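You operate a simulated robot arm through the tools that you are given. There is no shell and no other tool.

The job below is to be done with a simulated robot arm. You get a single attempt, and the scene is never put back.

Task
Anneal the clamped rod, let it cool and free it.
Fine: close the guard, hold the orange button till the joint is blue; when the glow is gone open guard and clamps; leave the rod lying there.

It is judged by the outcome, as a careful person would: the job done as asked, and still so three seconds after it is handed in. It fails if anything else is knocked over, pushed out of place, dropped, spilled or broken.

Robot
A 7-joint arm with a two-finger parallel gripper, fixed in place. Base frame: the origin is at the foot of the arm, x ahead of it, y to its left, z up. Units: mm, rad, N and s.
With the tool pointing down near the work surface it reaches from about 280 to 520 mm from the base axis. Its first joint turns from -1.152 to 1.152 rad. Payload 1.57 kg.
Tool frame: the origin (TCP) lies between the finger pads and is the grasp point; the fingertips stand 30 mm ahead of it; z points along the fingers, y is the line along which they close. The gripper opens to 110 mm. The fingers are 24 mm wide and 12 mm thick; the gripper's body (48 by 112 mm) begins 78 mm behind the TCP.
Orientation is that of the tool frame in the base frame, as a unit quaternion [x, y, z, w]. With the fingers straight down and closing along the base's y, the tool's x points along the base's -x, its y along +y and its z along -z.

Tools
- The arm moves only by the tool apply_moves. Its argument "motion" is a list that holds one entry, the list of rows, each a list of 7 numbers: the shift along the tool's x, y, z in mm, then the turn, a rotation vector about the tool's x, y, z in rad, then the finger opening in mm, from 0 to 110. In form: [[[tx, ty, tz, ax, ay, az, grip], ...]]. A call has 1 to 20 rows; each row shifts and turns the commanded pose from where the row before left it, along the tool's axes as they then stand. Rows are played at 5 a second. More than 50 mm and 0.15 rad between two rows, or a gripper value outside its range, and nothing of the call is played. Where a pose cannot be reached the arm comes as near as it can. A force on the tool above 50 N (or 10 N above the force at the start of the call, whichever is more), or a blocked arm, ends the call early, and 0.2 s more pass. The fingers move at their own pace (about 108 mm/s each) and stop on an object; they squeeze with about 37 N. The grip force told is the motor's: it shows also when the fingers shut on nothing. Time passes only in rows, and 0.2 s behind the last, so rows that do not move let the fingers close. It gives the time, the measured TCP pose, the force on the tool (base axes), the opening and the grip force at its end, in the units of the frame above (readings bear some noise), with the torque about the TCP (base axes, N m) and any sound that the robot's microphone picked up.
- Cameras (640 x 400 px; columns grow to the right, rows downward): "scene" is fixed at [174.2, -406.1, 1394.9]; the picture's right is [0.63, -0.77, 0.00], its down [-0.51, -0.41, -0.76] and it looks along [0.59, 0.48, -0.65] (base axes); focal length 214 px, centre (320, 200). "wrist" rides on the gripper at [70, 16, -141] in the tool frame; the picture's right is [-0.23, 0.97, 0.00], its down [-0.86, -0.20, -0.48] and it looks along [-0.47, -0.11, 0.88] (tool axes); focal length 222 px, centre (320, 200).
- snapshot(camera): a new picture of that camera. It takes no simulated time.
- pixel_to_xyz(camera, pixels): there is no depth. For up to 12 entries [column, row, z] of the newest picture of that camera ("zoom" is the newest enlarged one), the place [x, y] in the base frame at which the ray of that pixel passes the height z, good to about 2 mm. It takes no simulated time.
- enlarge(camera, box): a new picture of the part [left, top, right, bottom] of that camera's present view, enlarged. It takes no simulated time.
- finish_job(): hands the job in; it is judged then, once.

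Open the gripper and draw the arm clear of the work before you hand the job in, unless the task says otherwise.

The tools are called after "Emit:" as a command line: name --argument value ..., lists and objects as JSON in quotes. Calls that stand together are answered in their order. apply_moves: Moves the arm, as the interface text tells. Its arguments: {"type":"object","properties":{"motion":{"type":"array"}},"required":["motion"]} The other tools are called the same way: snapshot (camera) takes a picture; pixel_to_xyz (camera, pixels) gives the place at which the rays of pixels pass given heights; enlarge (camera, box) takes an enlarged picture of a part of a camera's view; finish_job () hands the job in.

At the start:

```text
clock: 0.0
ee_pos: [421.9, -118.6, 1255.0]
ee_rot: [-0.001, 1.0, 0.001, 0.0]
contact_force: [0.0, 0.4, -0.8]
torque: [0.0, -0.01, -0.02]
gripper_width: 110.1
grasp_force: 0.0
```

scene: 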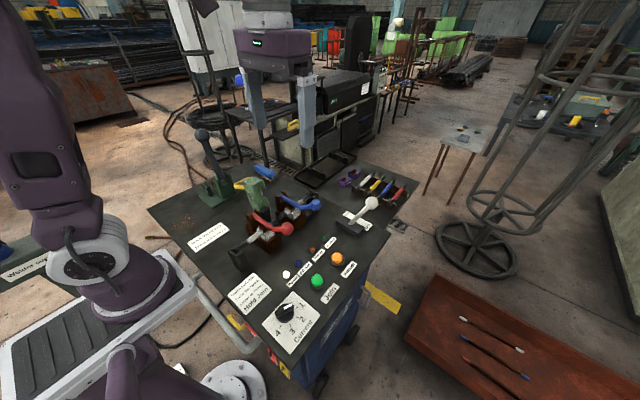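
wrist: 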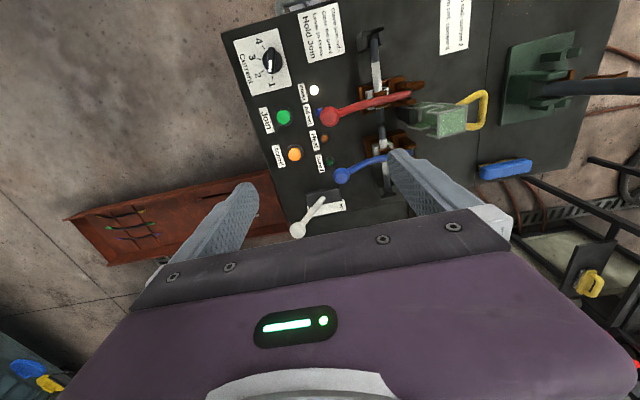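

The scene picture shows a bench with clamps around (265,220) and (300,205), buttons near (337,258), and a guard perhaps at (255,190). I enlarge these parts to read the labels.

Emit:
enlarge --camera "scene" --box '[220, 160, 420, 285]'

Emit:
enlarge --camera "scene" --box '[220, 240, 380, 340]'

Emit:
enlarge --camera "wrist" --box '[220, 0, 540, 200]'

Emit:
enlarge --camera "wrist" --box '[220, 20, 348, 100]'

Emit:
enlarge --camera "wrist" --box '[250, 70, 378, 150]'

Emit:
enlarge --camera "wrist" --box '[250, 130, 400, 240]'

```text
3.20 times, centred on (320, 222) of scene
```

zoom: 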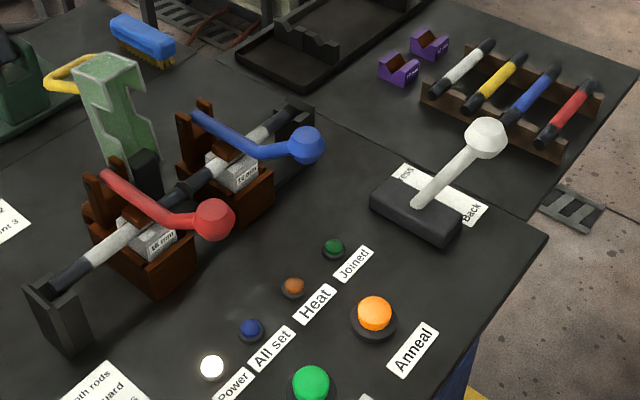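

```text
4.00 times, centred on (300, 290) of scene
```

zoom: 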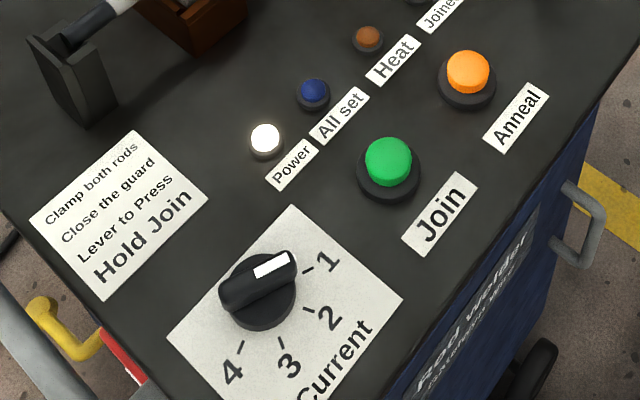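

```text
2.00 times, centred on (380, 100) of wrist
```

zoom: 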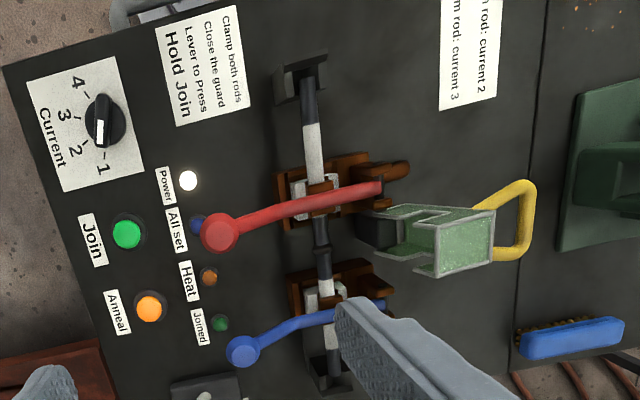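

```text
5.00 times, centred on (284, 60) of wrist
```

zoom: 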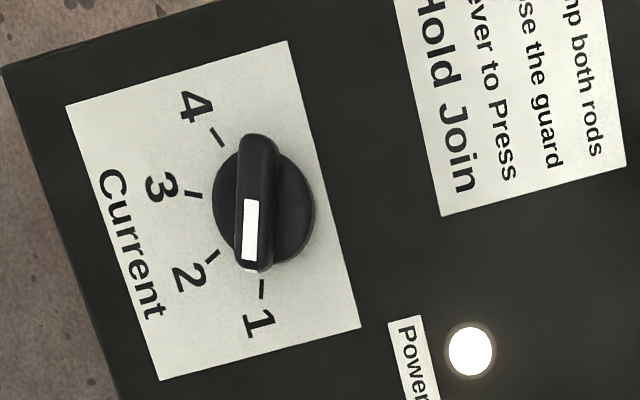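

```text
5.00 times, centred on (314, 110) of wrist
```

zoom: 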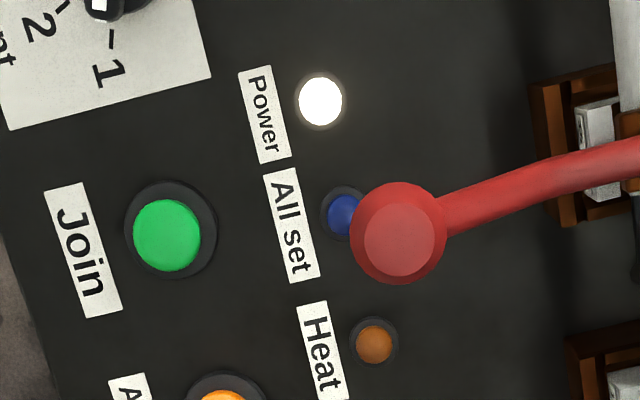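

```text
3.64 times, centred on (325, 185) of wrist
```

zoom: 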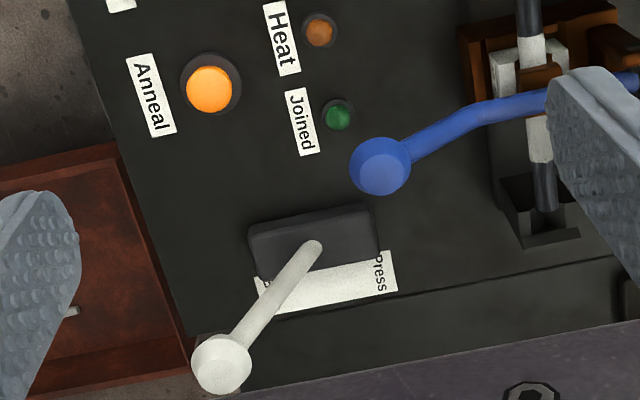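

To learn the bench height I trace the same points in both cameras: orange button (scene 337,258; wrist 294,154), green button (317,281; 284,117), power light (285,274; 314,90).

Emit:
pixel_to_xyz --camera "scene" --pixels '[[337, 258, 700], [337, 258, 800], [337, 258, 900], [337, 258, 1000], [286, 275, 700], [286, 275, 800], [286, 275, 900], [286, 275, 1000]]'

Emit:
pixel_to_xyz --camera "wrist" --pixels '[[294, 154, 700], [294, 154, 800], [294, 154, 900], [294, 154, 1000], [314, 90, 700], [314, 90, 800], [314, 90, 900], [314, 90, 1000]]'

```text
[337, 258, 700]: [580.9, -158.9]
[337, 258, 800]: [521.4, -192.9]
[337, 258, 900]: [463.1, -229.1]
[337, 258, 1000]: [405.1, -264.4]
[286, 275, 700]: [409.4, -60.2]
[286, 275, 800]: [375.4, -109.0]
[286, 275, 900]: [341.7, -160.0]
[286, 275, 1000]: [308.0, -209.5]
```

```text
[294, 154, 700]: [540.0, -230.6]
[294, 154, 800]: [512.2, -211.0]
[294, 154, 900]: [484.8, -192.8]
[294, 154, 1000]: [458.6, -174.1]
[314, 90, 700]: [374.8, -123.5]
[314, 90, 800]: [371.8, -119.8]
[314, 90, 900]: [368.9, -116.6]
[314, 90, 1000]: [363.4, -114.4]
```

The bench top is near z 812. I now triangulate the red ball (scene 287,228; wrist 331,117), blue ball (315,205; 341,175), white knob (372,203; 297,230) and yellow guard handle (scene ~236,187; wrist ~485,100).

Emit:
pixel_to_xyz --camera "scene" --pixels '[[287.2, 228, 800], [287.2, 228, 950], [315.3, 205.3, 800], [315.3, 205.3, 950], [372, 203, 800], [372, 203, 950], [235.6, 186.6, 800], [235.6, 186.6, 1000], [231, 270, 812], [393, 199, 812]]'

Emit:
pixel_to_xyz --camera "wrist" --pixels '[[331, 117, 800], [331, 117, 950], [341, 175, 800], [341, 175, 950], [297, 230, 800], [297, 230, 950], [485, 100, 800], [485, 100, 1000], [468, 104, 800], [468, 104, 1000]]'

Emit:
enlarge --camera "scene" --box '[225, 170, 325, 232]'

Emit:
enlarge --camera "scene" --box '[170, 160, 330, 260]'

Emit:
enlarge --camera "scene" --box '[320, 185, 400, 240]'

Emit:
enlarge --camera "wrist" --box '[350, 20, 510, 120]'

```text
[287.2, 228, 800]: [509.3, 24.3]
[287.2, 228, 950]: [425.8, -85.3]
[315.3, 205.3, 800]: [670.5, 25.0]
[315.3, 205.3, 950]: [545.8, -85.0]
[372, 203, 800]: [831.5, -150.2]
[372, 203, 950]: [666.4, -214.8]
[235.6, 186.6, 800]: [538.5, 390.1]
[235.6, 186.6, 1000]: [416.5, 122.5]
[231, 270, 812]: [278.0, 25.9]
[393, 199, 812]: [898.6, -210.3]
```

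```text
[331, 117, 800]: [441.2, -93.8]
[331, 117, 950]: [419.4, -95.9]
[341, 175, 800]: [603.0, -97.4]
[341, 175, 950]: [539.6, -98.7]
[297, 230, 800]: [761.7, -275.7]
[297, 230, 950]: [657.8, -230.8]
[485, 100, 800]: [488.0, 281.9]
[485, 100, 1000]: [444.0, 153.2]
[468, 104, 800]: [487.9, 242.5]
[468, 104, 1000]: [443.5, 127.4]
```

```text
6.40 times, centred on (275, 201) of scene
```

zoom: 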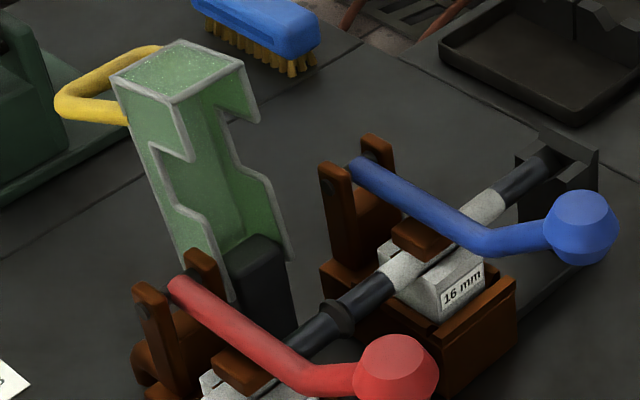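

```text
4.00 times, centred on (250, 210) of scene
```

zoom: 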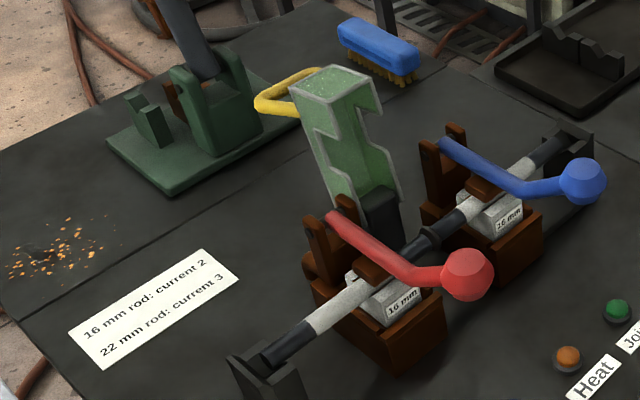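

```text
7.27 times, centred on (360, 212) of scene
```

zoom: 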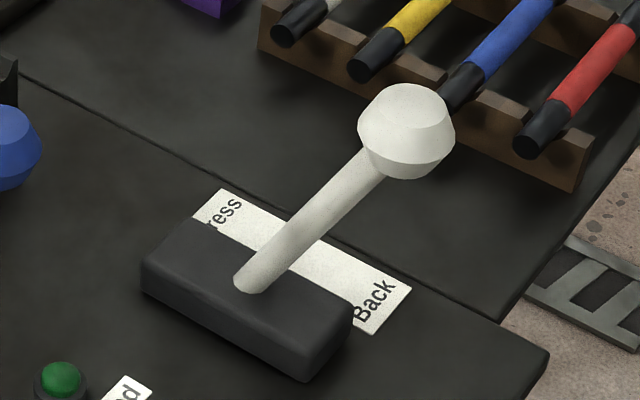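

```text
4.00 times, centred on (430, 70) of wrist
```

zoom: 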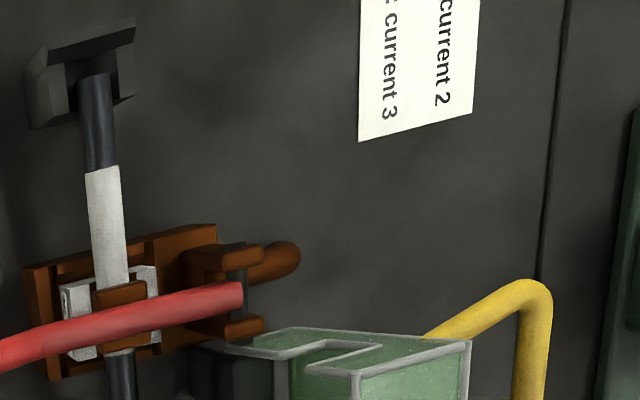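

Bench ≈ z 812, red ball ≈ (418,-96,963), blue ball ≈ (533,-97,965), guard upright with its handle around (448,180,957). I move the arm high up, over to the left, for a better look at the guard and clamps.

Emit:
apply_moves --motion '[[[10, 30, 0, 0, 0, 0, 60], [10, 30, 0, 0, 0, 0, 0], [10, 30, 0, 0, 0, 0, 0], [10, 30, 0, 0, 0, 0, 0], [10, 30, 0, 0, 0, 0, 0], [10, 30, 0, 0, 0, 0, 0], [0, 0, 0, 0, 0, 0, 0], [0, 0, 0, 0, 0, 0, 0]]]'

Emit:
snapshot --camera "wrist"

Emit:
snapshot --camera "scene"

```text
clock: 1.8
ee_pos: [360.0, 61.7, 1253.7]
ee_rot: [0.0, 1.0, 0.0, 0.0]
contact_force: [0.2, 0.0, -0.2]
torque: [0.02, -0.03, 0.04]
gripper_width: 0.0
grasp_force: 21.3
```

```text
taken
```

wrist: 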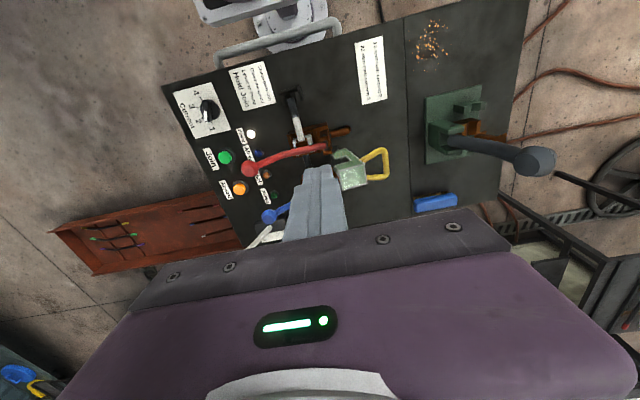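

```text
taken
```

scene: 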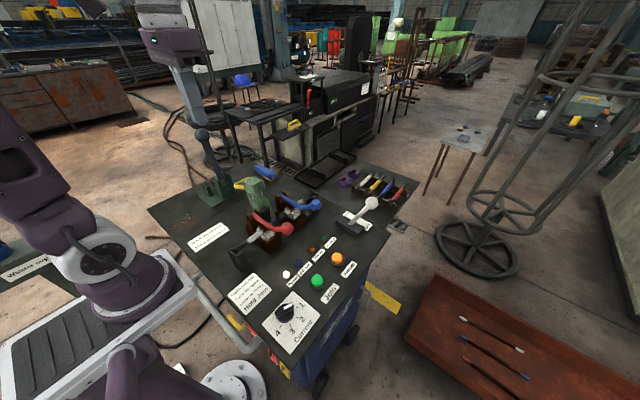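

From this pose the wrist view shows the guard at (352,168) with its yellow handle at (378,163). I enlarge it from both cameras to match points.

Emit:
enlarge --camera "wrist" --box '[280, 90, 408, 210]'

Emit:
enlarge --camera "scene" --box '[225, 165, 305, 220]'

```text
3.33 times, centred on (344, 150) of wrist
```

zoom: 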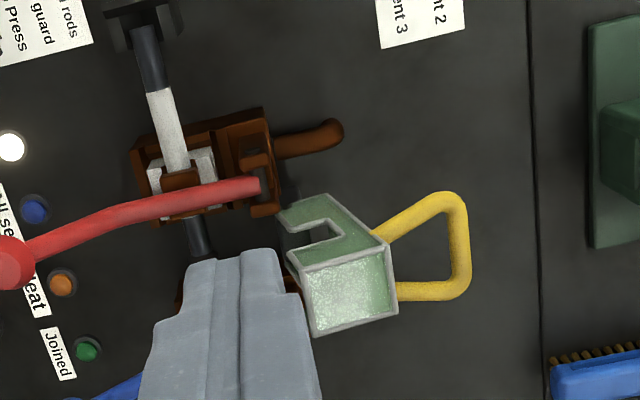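

```text
7.27 times, centred on (265, 192) of scene
```

zoom: 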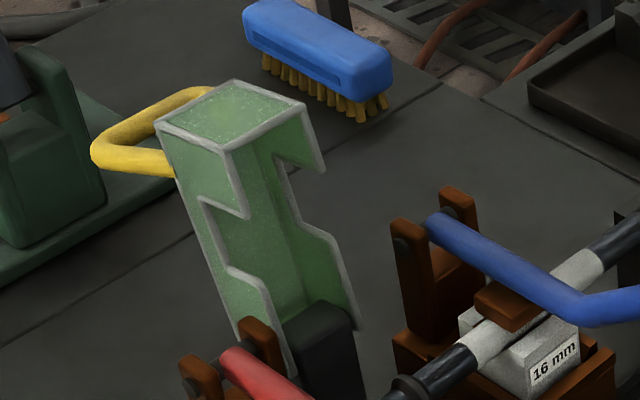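

I match the guard's four top corners and handle bar in both pictures (scene corners 242.7,181 / 252.9,185.1 / 252.9,175.5 / 263.1,178.7; wrist 363.5,163.5 / 338,170.4 / 367.1,183.9 / 342.5,190.5).

Emit:
pixel_to_xyz --camera "scene" --pixels '[[242.7, 181, 950], [242.7, 181, 1050], [252.9, 185.1, 950], [252.9, 185.1, 1050], [252.9, 175.5, 950], [252.9, 175.5, 1050], [263.1, 178.7, 950], [263.1, 178.7, 1050], [235, 184.5, 950], [235, 184.5, 1050], [276.5, 217.5, 850], [276.5, 217.5, 950]]'

Emit:
pixel_to_xyz --camera "wrist" --pixels '[[363.5, 163.5, 950], [363.5, 163.5, 1050], [338, 170.4, 950], [338, 170.4, 1050], [367.1, 183.9, 950], [367.1, 183.9, 1050], [342.5, 190.5, 950], [342.5, 190.5, 1050], [382.4, 149, 950], [382.4, 149, 1050], [386, 177, 950], [386, 177, 1050]]'

```text
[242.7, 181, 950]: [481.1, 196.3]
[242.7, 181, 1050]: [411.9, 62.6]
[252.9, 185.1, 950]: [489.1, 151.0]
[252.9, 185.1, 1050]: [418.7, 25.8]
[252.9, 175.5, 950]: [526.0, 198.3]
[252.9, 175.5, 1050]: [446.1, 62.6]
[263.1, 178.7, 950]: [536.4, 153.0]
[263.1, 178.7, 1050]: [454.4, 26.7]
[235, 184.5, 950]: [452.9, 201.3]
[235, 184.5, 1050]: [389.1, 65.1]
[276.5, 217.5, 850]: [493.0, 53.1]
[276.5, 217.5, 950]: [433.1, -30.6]
```

```text
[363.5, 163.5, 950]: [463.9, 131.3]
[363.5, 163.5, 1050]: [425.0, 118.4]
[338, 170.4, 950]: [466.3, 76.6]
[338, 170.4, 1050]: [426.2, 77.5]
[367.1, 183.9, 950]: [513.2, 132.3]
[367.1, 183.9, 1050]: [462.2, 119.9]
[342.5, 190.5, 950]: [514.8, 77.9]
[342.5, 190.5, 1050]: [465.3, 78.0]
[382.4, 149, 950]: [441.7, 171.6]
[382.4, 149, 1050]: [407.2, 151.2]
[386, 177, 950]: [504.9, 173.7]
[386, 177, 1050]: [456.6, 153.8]
```

Guard top ≈ x 444–486, y 77–125, z ≈1006; handle bar ≈ x 437–492 at y 166, z 976. Now I locate the rod (black/white edge scene 247.5,241.3; wrist 295.4,117.6), clamp pivots and the guard's foot.

Emit:
pixel_to_xyz --camera "scene" --pixels '[[247.5, 241.3, 850], [247.5, 241.3, 950], [277, 218, 850], [277, 218, 950], [269.8, 209.9, 850], [269.8, 209.9, 950], [252.5, 214, 850], [252.5, 214, 950], [281, 195, 850], [281, 195, 950], [340, 207, 850], [231, 262, 850]]'

Emit:
pixel_to_xyz --camera "wrist" --pixels '[[295.4, 117.6, 850], [295.4, 117.6, 950], [307, 163, 850], [307, 163, 950], [326, 145.5, 850], [326, 145.5, 950], [349, 130, 850], [349, 130, 950], [334, 150, 850], [334, 150, 950]]'

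Emit:
enlarge --camera "wrist" --box '[240, 80, 340, 145]'

```text
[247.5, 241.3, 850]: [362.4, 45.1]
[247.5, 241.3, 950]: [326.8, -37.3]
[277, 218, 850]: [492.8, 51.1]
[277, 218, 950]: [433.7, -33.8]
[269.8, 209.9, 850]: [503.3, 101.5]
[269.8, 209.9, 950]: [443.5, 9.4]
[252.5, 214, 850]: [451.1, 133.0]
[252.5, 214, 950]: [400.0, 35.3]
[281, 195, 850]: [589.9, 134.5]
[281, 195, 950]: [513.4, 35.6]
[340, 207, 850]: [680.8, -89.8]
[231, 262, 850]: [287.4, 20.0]
```

```text
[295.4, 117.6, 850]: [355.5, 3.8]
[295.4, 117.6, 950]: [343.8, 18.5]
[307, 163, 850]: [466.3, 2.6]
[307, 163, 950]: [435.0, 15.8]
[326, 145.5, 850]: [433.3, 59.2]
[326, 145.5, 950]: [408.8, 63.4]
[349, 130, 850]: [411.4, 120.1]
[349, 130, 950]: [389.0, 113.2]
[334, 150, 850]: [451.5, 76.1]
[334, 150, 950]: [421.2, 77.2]
```

```text
6.15 times, centred on (290, 112) of wrist
```

zoom: 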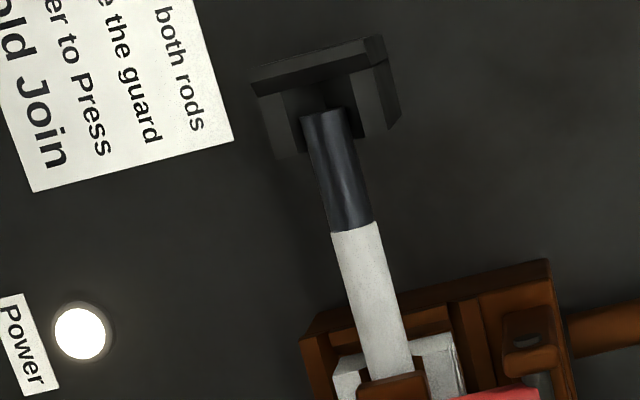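

Rod ≈ y 10, z 893 with the joint near (465,10); lever pivots ≈ (415,62,922) and (535,63,922); hinge ≈ y 78, z 885. I'll cage the handle bar between the fingers (one finger in the loop), so first I go above it and look.

Emit:
apply_moves --motion '[[[-26, 26, 0, 0, 0, 0, 40], [-26, 26, 30, 0, 0, 0, 40], [-26, 26, 40, 0, 0, 0, 40], [-26, 26, 40, 0, 0, 0, 40], [0, 0, 0, 0, 0, 0, 40], [0, 0, 0, 0, 0, 0, 40]]]'

Emit:
snapshot --camera "wrist"

Emit:
enlarge --camera "scene" --box '[190, 110, 350, 230]'

Emit:
enlarge --camera "wrist" --box '[220, 100, 420, 225]'

```text
refused: row 3 steps farther than a row can; nothing moved
```

```text
taken
```

wrist: 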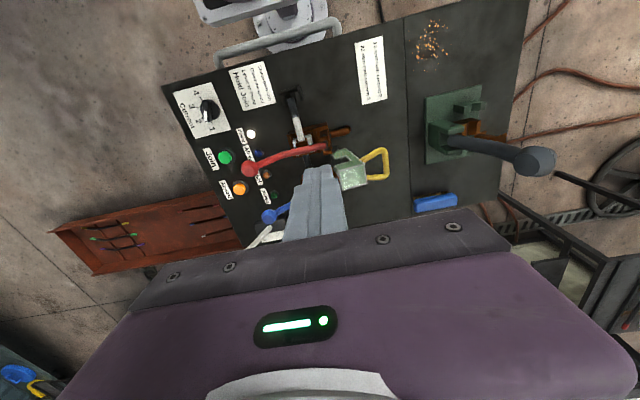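

```text
3.33 times, centred on (270, 170) of scene
```

zoom: 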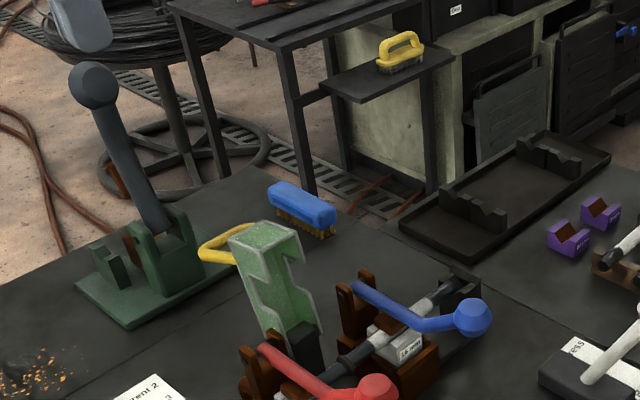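

```text
3.20 times, centred on (320, 162) of wrist
```

zoom: 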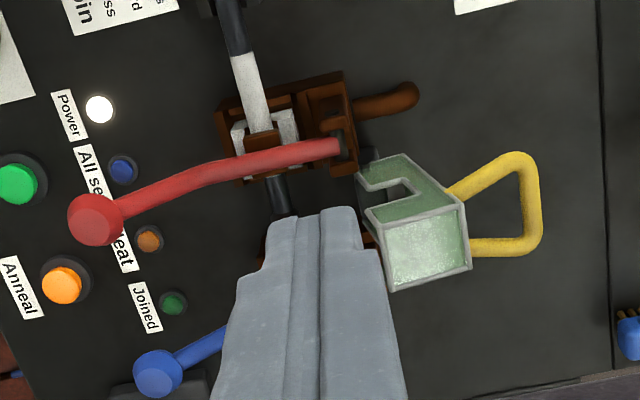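

The move was refused because a row may shift at most 50 mm in total. I also check the tall green lever's knob (scene 202,135.5; wrist 530,160) so the gripper stays clear of it.

Emit:
pixel_to_xyz --camera "wrist" --pixels '[[530, 160, 950], [530, 160, 1100]]'

Emit:
apply_moves --motion '[[[-26, 26, 0, 0, 0, 0, 40], [-26, 26, 20, 0, 0, 0, 40], [-26, 26, 30, 0, 0, 0, 40], [-26, 26, 30, 0, 0, 0, 40], [0, 0, 30, 0, 0, 0, 40], [0, 0, 0, 0, 0, 0, 40]]]'

Emit:
snapshot --camera "wrist"

Emit:
snapshot --camera "scene"

Emit:
pixel_to_xyz --camera "scene" --pixels '[[202, 135.5, 950], [202, 135.5, 1100]]'

Emit:
enlarge --camera "scene" --box '[210, 120, 310, 220]'

```text
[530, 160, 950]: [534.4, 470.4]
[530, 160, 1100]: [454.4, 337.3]
```

```text
clock: 3.2
ee_pos: [464.2, 165.9, 1145.9]
ee_rot: [0.0, 1.0, 0.0, 0.0]
contact_force: [-0.9, -0.9, -0.5]
torque: [-0.02, 0.01, -0.03]
gripper_width: 40.3
grasp_force: 0.1
```

```text
taken
```

wrist: 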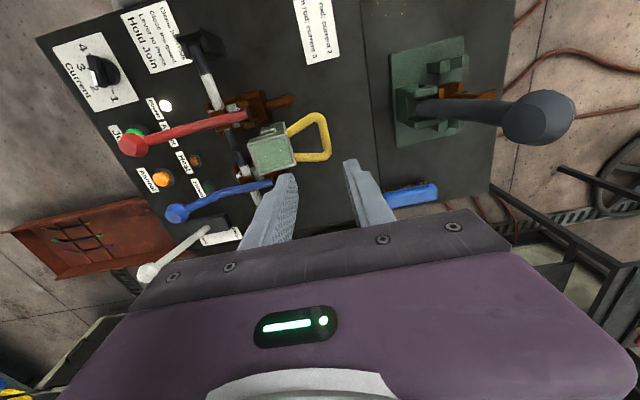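

```text
taken
```

scene: 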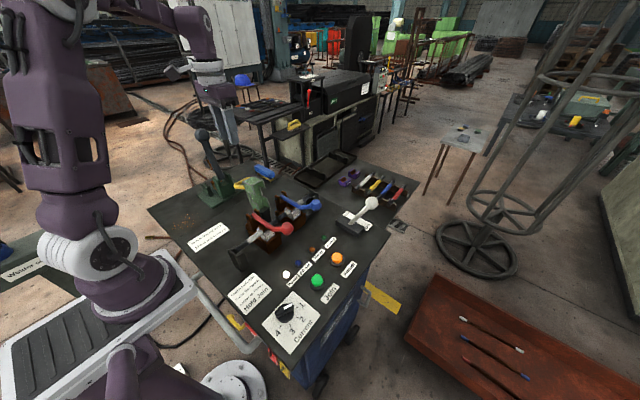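

```text
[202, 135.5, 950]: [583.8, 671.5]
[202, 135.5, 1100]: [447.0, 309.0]
```

```text
4.00 times, centred on (260, 170) of scene
```

zoom: 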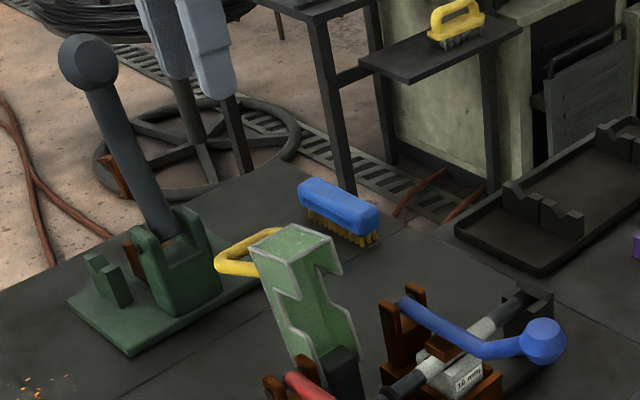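

Green knob is at about (464,354,1081), well clear. In the wrist view the handle loop is at corners (322,116),(328,157),(295,160),(292,128); I check their positions at z 976.

Emit:
enlarge --camera "wrist" --box '[230, 90, 358, 170]'

Emit:
pixel_to_xyz --camera "wrist" --pixels '[[322, 114, 976], [330, 158, 976], [327, 136, 976], [290, 125, 985], [295, 162, 985], [280, 182, 1120], [360, 165, 1120]]'

```text
5.00 times, centred on (294, 130) of wrist
```

zoom: 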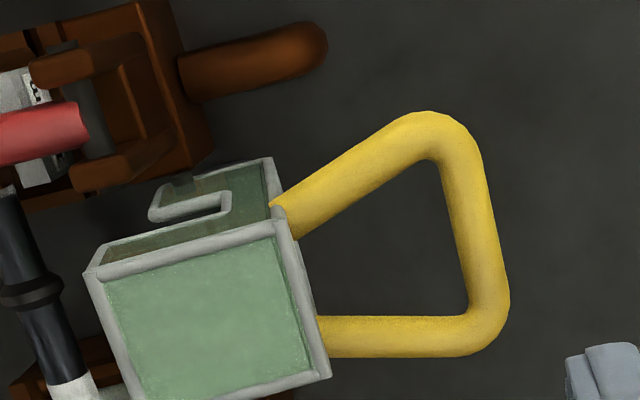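

```text
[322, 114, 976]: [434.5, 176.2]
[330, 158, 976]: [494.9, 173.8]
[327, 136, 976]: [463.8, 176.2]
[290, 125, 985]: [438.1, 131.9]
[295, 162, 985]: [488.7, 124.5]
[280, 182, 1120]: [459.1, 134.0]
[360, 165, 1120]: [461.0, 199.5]
```

The loop's inside is about 38 mm long (room for a 24 mm finger) and the bar about 12 mm thick. I get its centre line exactly.

Emit:
pixel_to_xyz --camera "zoom" --pixels '[[473, 225, 976], [440, 160, 976], [468, 305, 976], [473, 225, 966], [452, 228, 976], [495, 228, 976], [308, 290, 976]]'

```text
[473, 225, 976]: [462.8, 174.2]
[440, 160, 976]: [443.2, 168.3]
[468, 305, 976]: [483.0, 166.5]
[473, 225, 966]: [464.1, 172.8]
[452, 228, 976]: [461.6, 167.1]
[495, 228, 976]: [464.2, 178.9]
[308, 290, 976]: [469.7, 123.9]
```

Bar centre ≈ (463.5,173,975), guard back face ≈ y 125. I go down with the fingers 40 mm open straddling the bar (inner finger at y 138–150).

Emit:
apply_moves --motion '[[[0, 4, 30, 0, 0, 0, 40], [0, 0, 30, 0, 0, 0, 40], [0, 0, 30, 0, 0, 0, 40], [0, 0, 20, 0, 0, 0, 40], [0, 0, 15, 0, 0, 0, 40], [0, 0, 12, 0, 0, 0, 40], [0, 0, 12, 0, 0, 0, 40], [0, 0, 12, 0, 0, 0, 40], [0, 0, 0, 0, 0, 0, 40]]]'

Emit:
snapshot --camera "wrist"

Emit:
enlarge --camera "scene" --box '[210, 120, 310, 220]'

```text
clock: 5.2
ee_pos: [467.1, 170.9, 983.7]
ee_rot: [0.001, 1.0, 0.0, 0.0]
contact_force: [0.2, 0.2, 0.5]
torque: [-0.02, -0.03, 0.01]
gripper_width: 39.9
grasp_force: 0.1
```

```text
taken
```

wrist: 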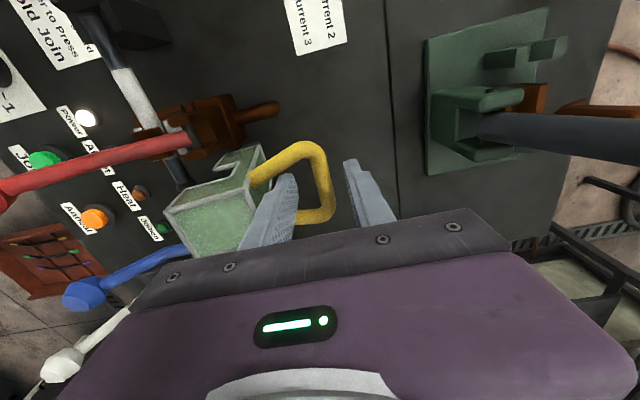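

```text
4.00 times, centred on (260, 170) of scene
```

zoom: 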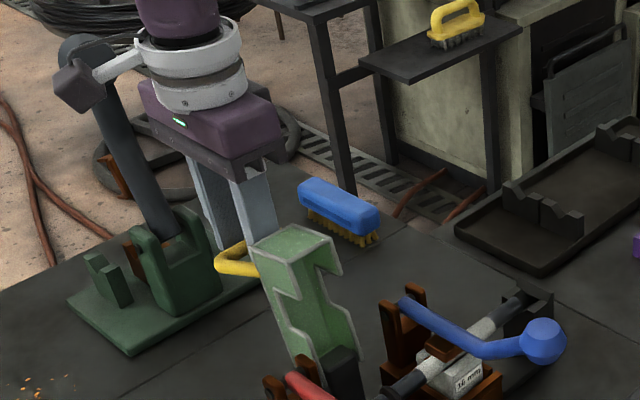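

The inner finger is inside the loop and the outer finger beyond the bar (wrist 320,175). I narrow the gap to cage the bar and correct x by 3 mm.

Emit:
apply_moves --motion '[[[3, 0, 0, 0, 0, 0, 32], [0, 0, 0, 0, 0, 0, 24], [0, 0, 0, 0, 0, 0, 20], [0, 0, 0, 0, 0, 0, 20]]]'

Emit:
enlarge --camera "wrist" --box '[230, 110, 430, 235]'

```text
clock: 6.2
ee_pos: [464.1, 170.0, 984.9]
ee_rot: [0.0, 1.0, 0.0, 0.0]
contact_force: [0.3, 0.7, -0.2]
torque: [0.02, -0.02, -0.01]
gripper_width: 20.2
grasp_force: 0.0
```

```text
3.20 times, centred on (330, 172) of wrist
```

zoom: 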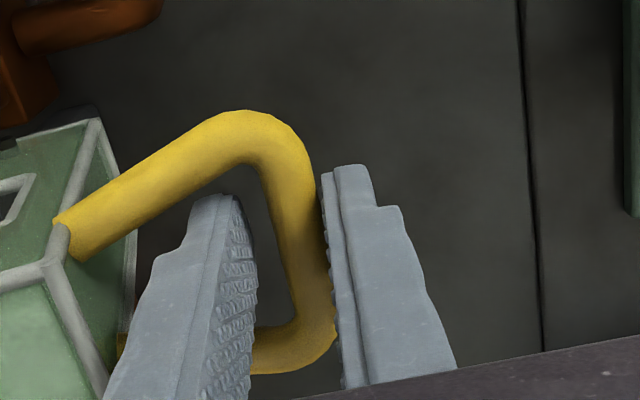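

The bar is caged between the fingers (zoom 300,220). I push it along its arc toward -y, first as far as the top of the arc.

Emit:
apply_moves --motion '[[[0, -5, -6, 0, 0, 0, 20], [0, -5, -6, 0, 0, 0, 20], [0, -5, -5, 0, 0, 0, 20], [0, -5, -4, 0, 0, 0, 20], [0, -5, -3, 0, 0, 0, 20], [0, -5, -2, 0, 0, 0, 20], [0, -5, -3, 0, 0, 0, 20], [0, -5, -2, 0, 0, 0, 20], [0, -5, -2, 0, 0, 0, 20], [0, -5, -1, 0, 0, 0, 20], [0, -5, -2, 0, 0, 0, 20], [0, -5, -1, 0, 0, 0, 20]]]'

Emit:
snapshot --camera "wrist"

Emit:
enlarge --camera "scene" --box '[210, 120, 310, 220]'

```text
clock: 8.8
ee_pos: [464.4, 109.8, 1021.8]
ee_rot: [0.0, 1.0, 0.0, 0.0]
contact_force: [0.7, 0.2, 0.3]
torque: [0.02, 0.03, 0.01]
gripper_width: 20.3
grasp_force: 0.0
```

```text
taken
```

wrist: 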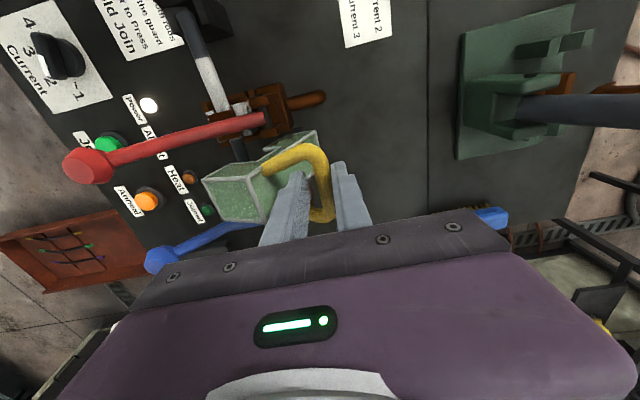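

```text
4.00 times, centred on (260, 170) of scene
```

zoom: 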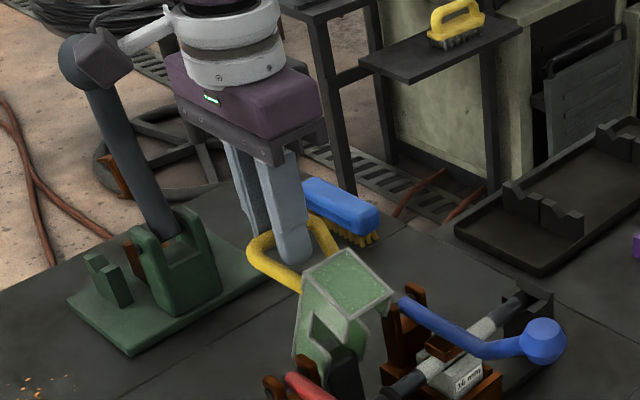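

The guard follows (its top now at scene zoom 345,285) and the bar is still caged. I continue over the apex.

Emit:
apply_moves --motion '[[[0, -5, -1, 0, 0, 0, 20], [0, -5, -1, 0, 0, 0, 20], [0, -5, -1, 0, 0, 0, 20], [0, -5, -1, 0, 0, 0, 20], [0, -5, 0, 0, 0, 0, 20], [0, -5, 0, 0, 0, 0, 20], [0, -5, 0, 0, 0, 0, 20], [0, -5, 0, 0, 0, 0, 20], [0, -5, 1, 0, 0, 0, 20], [0, -5, 1, 0, 0, 0, 20], [0, -5, 1, 0, 0, 0, 20], [0, -5, 1, 0, 0, 0, 20]]]'

Emit:
snapshot --camera "wrist"

Emit:
enlarge --camera "scene" --box '[220, 130, 330, 230]'

```text
clock: 11.4
ee_pos: [461.8, 48.9, 1021.2]
ee_rot: [0.0, 1.0, 0.001, 0.0]
contact_force: [0.2, 0.2, 0.7]
torque: [-0.03, 0.02, 0.03]
gripper_width: 20.5
grasp_force: 0.3
```

```text
taken
```

wrist: 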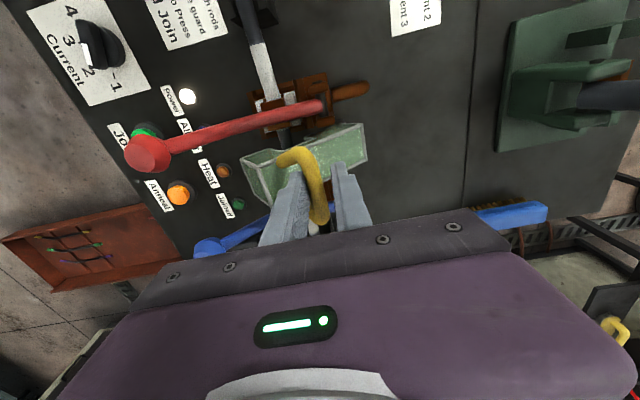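

```text
4.00 times, centred on (275, 180) of scene
```

zoom: 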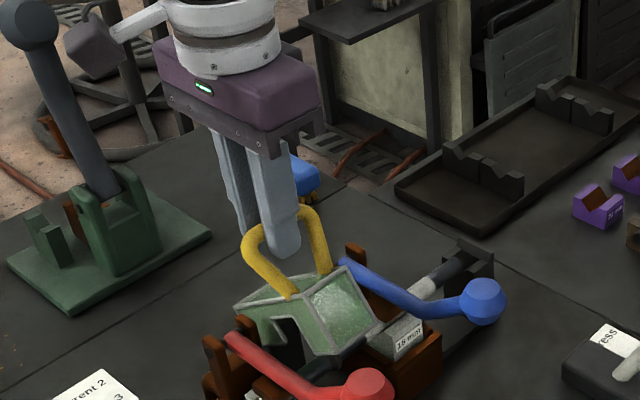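

It is past 45° and resting on the inner finger. I lower it further toward closed.

Emit:
apply_moves --motion '[[[0, -5, 1, 0, 0, 0, 20], [0, -5, 2, 0, 0, 0, 20], [0, -5, 2, 0, 0, 0, 20], [0, -5, 2, 0, 0, 0, 20], [0, -5, 2, 0, 0, 0, 20], [0, -5, 3, 0, 0, 0, 20], [0, -5, 3, 0, 0, 0, 20], [0, -5, 3, 0, 0, 0, 20], [0, -5, 4, 0, 0, 0, 20], [0, -5, 4, 0, 0, 0, 20], [0, 0, 0, 0, 0, 0, 20]]]'

Emit:
snapshot --camera "wrist"

Emit:
enlarge --camera "scene" --box '[230, 150, 330, 250]'

```text
clock: 13.8
ee_pos: [461.3, 0.4, 995.7]
ee_rot: [0.0, 1.0, -0.001, 0.0]
contact_force: [0.2, -0.2, 0.0]
torque: [-0.03, -0.02, -0.04]
gripper_width: 20.5
grasp_force: 0.2
```

```text
taken
```

wrist: 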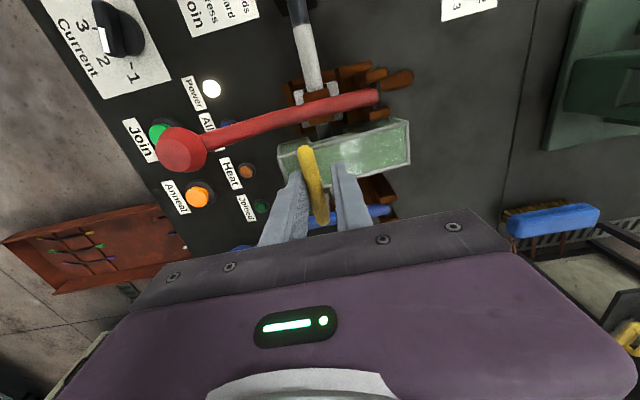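

```text
4.00 times, centred on (280, 200) of scene
```

zoom: 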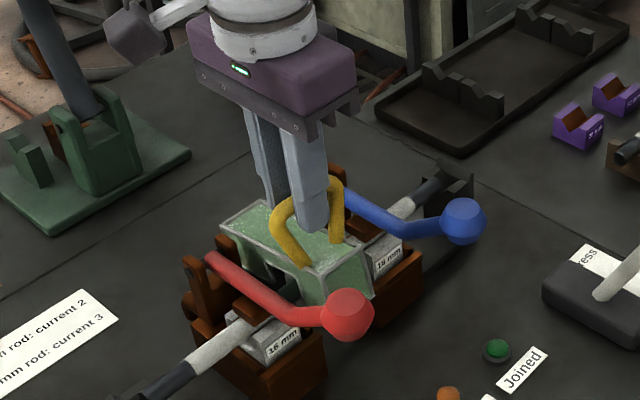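

The guard is nearly flat over the joint. I go on in small steps, until it rests.

Emit:
apply_moves --motion '[[[0, -4, 3, 0, 0, 0, 20], [0, -4, 3, 0, 0, 0, 20], [0, -4, 3, 0, 0, 0, 20], [0, -4, 3, 0, 0, 0, 20], [0, -4, 3, 0, 0, 0, 20], [0, 0, 0, 0, 0, 0, 20]]]'

Emit:
snapshot --camera "wrist"

Emit:
enlarge --camera "scene" --box '[240, 160, 340, 260]'

```text
clock: 15.2
ee_pos: [461.6, -19.3, 980.6]
ee_rot: [0.0, 1.0, 0.0, 0.0]
contact_force: [0.1, -0.1, 0.6]
torque: [0.02, 0.04, 0.0]
gripper_width: 20.4
grasp_force: 0.1
```

```text
taken
```

wrist: 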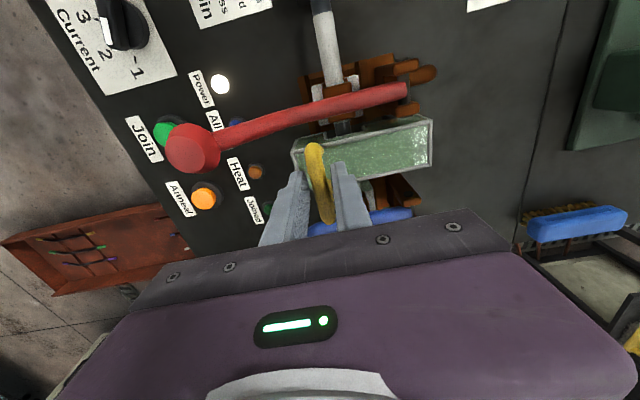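

```text
4.00 times, centred on (290, 210) of scene
```

zoom: 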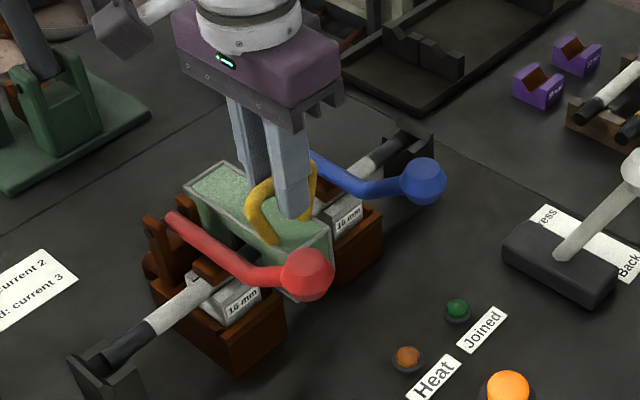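

It looks nearly closed. I move 10 mm further to see whether the bar still follows or has come to rest.

Emit:
apply_moves --motion '[[[0, -3, 2, 0, 0, 0, 24], [0, -3, 2, 0, 0, 0, 24], [0, -3, 2, 0, 0, 0, 24], [0, 0, 0, 0, 0, 0, 24]]]'

Emit:
enlarge --camera "wrist" --box '[220, 90, 450, 234]'

Emit:
enlarge --camera "scene" --box '[250, 180, 330, 240]'

```text
clock: 16.2
ee_pos: [462.6, -28.1, 974.0]
ee_rot: [-0.001, 1.0, 0.0, -0.001]
contact_force: [-0.3, 7.3, 2.2]
torque: [0.05, -0.07, 0.0]
gripper_width: 31.4
grasp_force: 4.6
```

```text
2.78 times, centred on (335, 162) of wrist
```

zoom: 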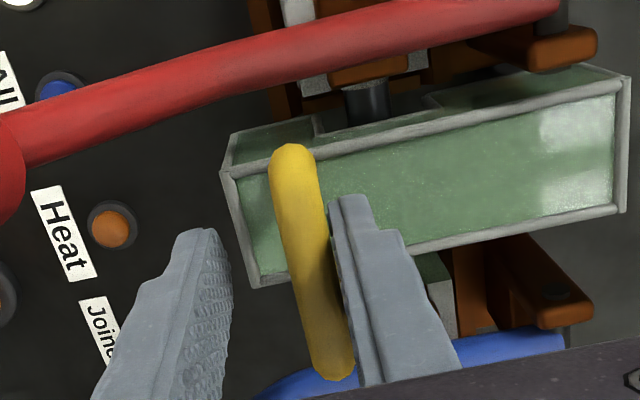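

```text
6.67 times, centred on (290, 210) of scene
```

zoom: 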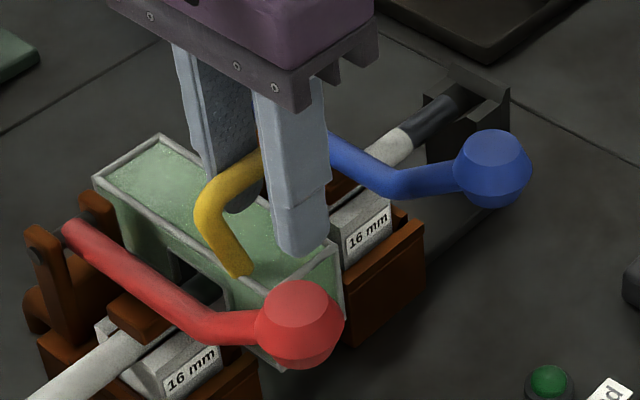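

The tool now feels +7 N in y with the bar stopped, so the guard is closed. I relieve the push, widen slightly and rise straight up.

Emit:
apply_moves --motion '[[[0, 6, 0, 0, 0, 0, 40], [0, 2, 0, 0, 0, 0, 40], [0, 0, -30, 0, 0, 0, 40], [0, 0, -40, 0, 0, 0, 40], [0, 0, -40, 0, 0, 0, 40], [0, 0, -40, 0, 0, 0, 40], [0, 0, 0, 0, 0, 0, 20]]]'

Emit:
snapshot --camera "wrist"

Emit:
enlarge --camera "scene" --box '[240, 170, 370, 280]'

Emit:
enlarge --camera "wrist" --box '[150, 60, 350, 185]'

```text
clock: 17.8
ee_pos: [458.8, -22.6, 1124.6]
ee_rot: [0.001, 1.0, 0.0, 0.0]
contact_force: [-0.3, -0.3, 1.1]
torque: [-0.01, 0.01, -0.01]
gripper_width: 19.7
grasp_force: 0.2
```

```text
taken
```

wrist: 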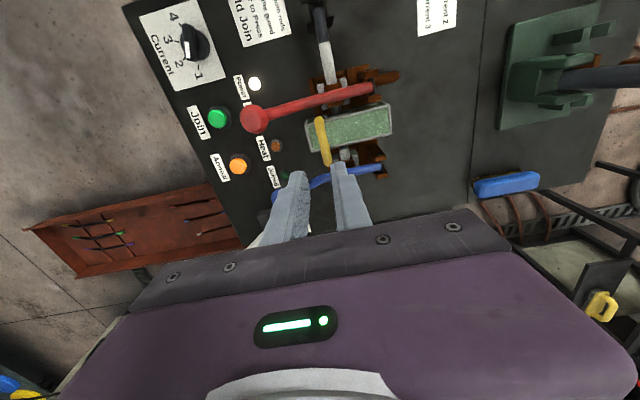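

```text
3.64 times, centred on (305, 225) of scene
```

zoom: 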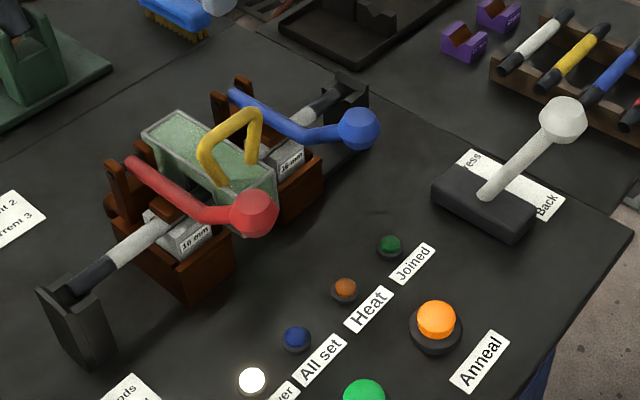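

```text
3.20 times, centred on (250, 122) of wrist
```

zoom: 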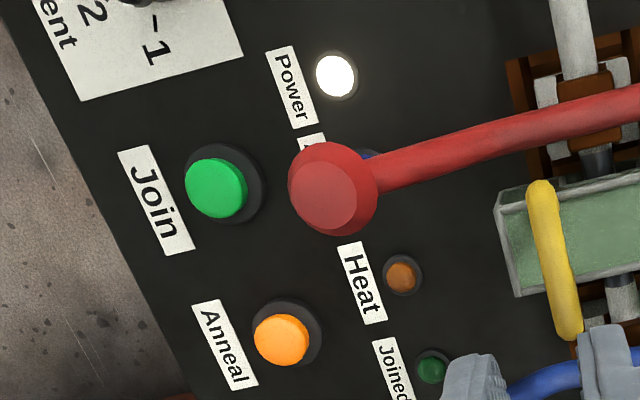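

The guard is closed over the joint. Now I fix the orange button: scene px (337.2,258), wrist px (238.4,166).

Emit:
pixel_to_xyz --camera "wrist" --pixels '[[238.4, 166, 810], [238.4, 166, 850]]'

Emit:
pixel_to_xyz --camera "scene" --pixels '[[337.2, 257.5, 810], [337.2, 257.5, 850]]'

```text
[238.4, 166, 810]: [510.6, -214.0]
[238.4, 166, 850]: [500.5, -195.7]
```

```text
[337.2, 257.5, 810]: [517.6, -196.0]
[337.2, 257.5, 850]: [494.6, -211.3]
```

Button top ≈ (505,-204,832). I move over it at safe height with fingers closing, then lower to z≈960 to see whether that reach is attainable.

Emit:
apply_moves --motion '[[[-8, -30, 0, 0, 0, 0, 0], [-8, -30, 0, 0, 0, 0, 0], [-8, -30, 0, 0, 0, 0, 0], [-8, -30, 0, 0, 0, 0, 0], [-8, -30, 0, 0, 0, 0, 0], [-6, -31.5, 0, 0, 0, 0, 0], [0, 0, 40, 0, 0, 0, 0], [0, 0, 40, 0, 0, 0, 0], [0, 0, 40, 0, 0, 0, 0], [0, 0, 40, 0, 0, 0, 0], [0, 0, 0, 0, 0, 0, 0]]]'

Emit:
snapshot --camera "scene"

Emit:
snapshot --camera "wrist"

```text
clock: 20.2
ee_pos: [508.1, -199.9, 960.0]
ee_rot: [0.001, 1.0, 0.0, 0.0]
contact_force: [0.2, 0.4, -0.6]
torque: [0.0, 0.02, -0.04]
gripper_width: 0.0
grasp_force: 21.1
```

```text
taken
```

scene: 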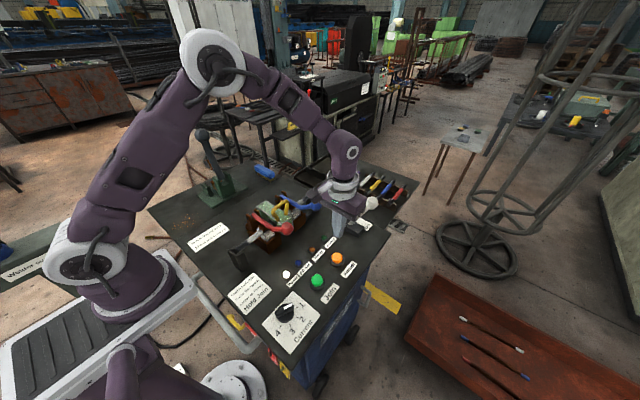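

```text
taken
```

wrist: 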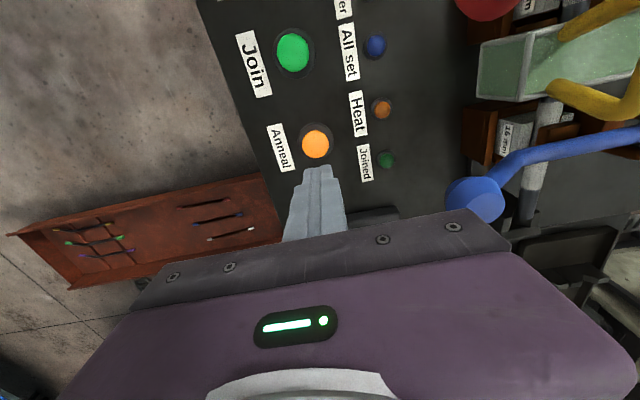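

Reach is fine and the joint stays visible in the scene view. I check the button from this closer wrist view (316,144) before going down.

Emit:
pixel_to_xyz --camera "wrist" --pixels '[[316, 143, 832], [316, 143, 826], [473, 195, 965]]'

Emit:
enlarge --camera "scene" --box '[240, 180, 320, 240]'

```text
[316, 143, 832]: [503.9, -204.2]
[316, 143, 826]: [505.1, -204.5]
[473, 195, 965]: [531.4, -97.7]
```

```text
6.67 times, centred on (280, 210) of scene
```

zoom: 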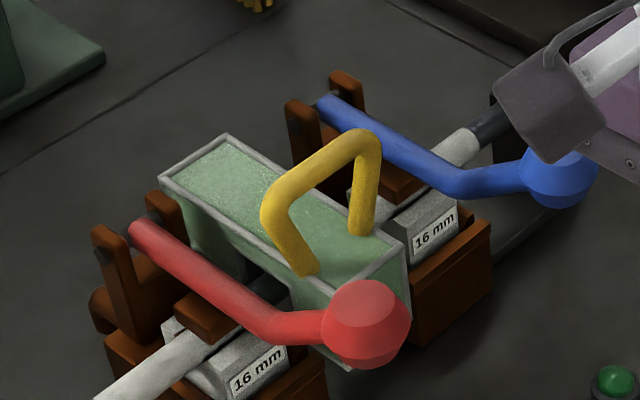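

Button confirmed at (504,-204,832). I descend to just above it (tips at z≈842).

Emit:
apply_moves --motion '[[[3, -3, 30, 0, 0, 0, 0], [0, 0, 30, 0, 0, 0, 0], [0, 0, 20, 0, 0, 0, 0], [0, 0, 8, 0, 0, 0, 0], [0, 0, 0, 0, 0, 0, 0]]]'

Emit:
enlarge --camera "wrist" --box '[240, 100, 400, 200]'

Emit:
enlarge --camera "scene" --box '[240, 180, 370, 280]'

```text
clock: 21.4
ee_pos: [506.2, -204.0, 875.4]
ee_rot: [0.0, 1.0, 0.0, 0.0]
contact_force: [0.9, -0.5, -0.1]
torque: [0.01, -0.01, 0.01]
gripper_width: 0.0
grasp_force: 21.7
```

```text
4.00 times, centred on (320, 150) of wrist
```

zoom: 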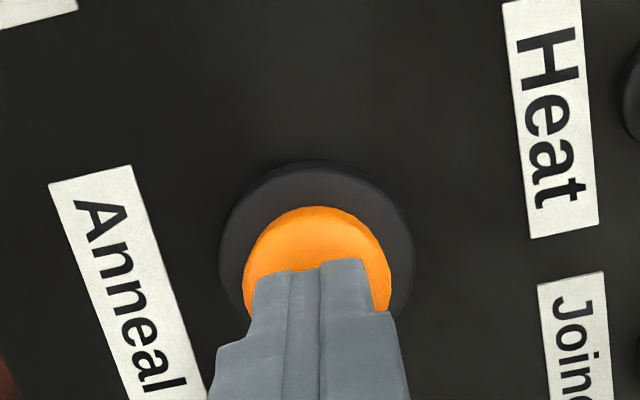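

```text
4.00 times, centred on (305, 230) of scene
```

zoom: 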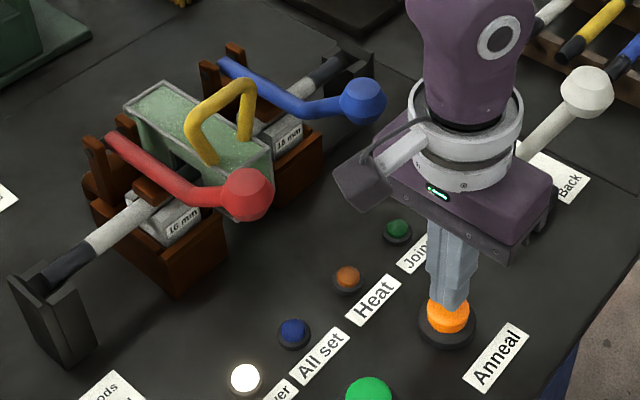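

The fingertip is right over the orange button. I press down in 2–3 mm steps and read the force.

Emit:
apply_moves --motion '[[[0, 0, 3, 0, 0, 0, 0], [0, 0, 3, 0, 0, 0, 0], [0, 0, 3, 0, 0, 0, 0], [0, 0, 2, 0, 0, 0, 0]]]'

```text
clock: 22.4
ee_pos: [505.7, -203.7, 864.2]
ee_rot: [-0.001, 1.0, -0.001, 0.0]
contact_force: [1.5, 0.2, 2.4]
torque: [-0.02, 0.0, -0.04]
gripper_width: 0.0
grasp_force: 21.2
heard: click
```

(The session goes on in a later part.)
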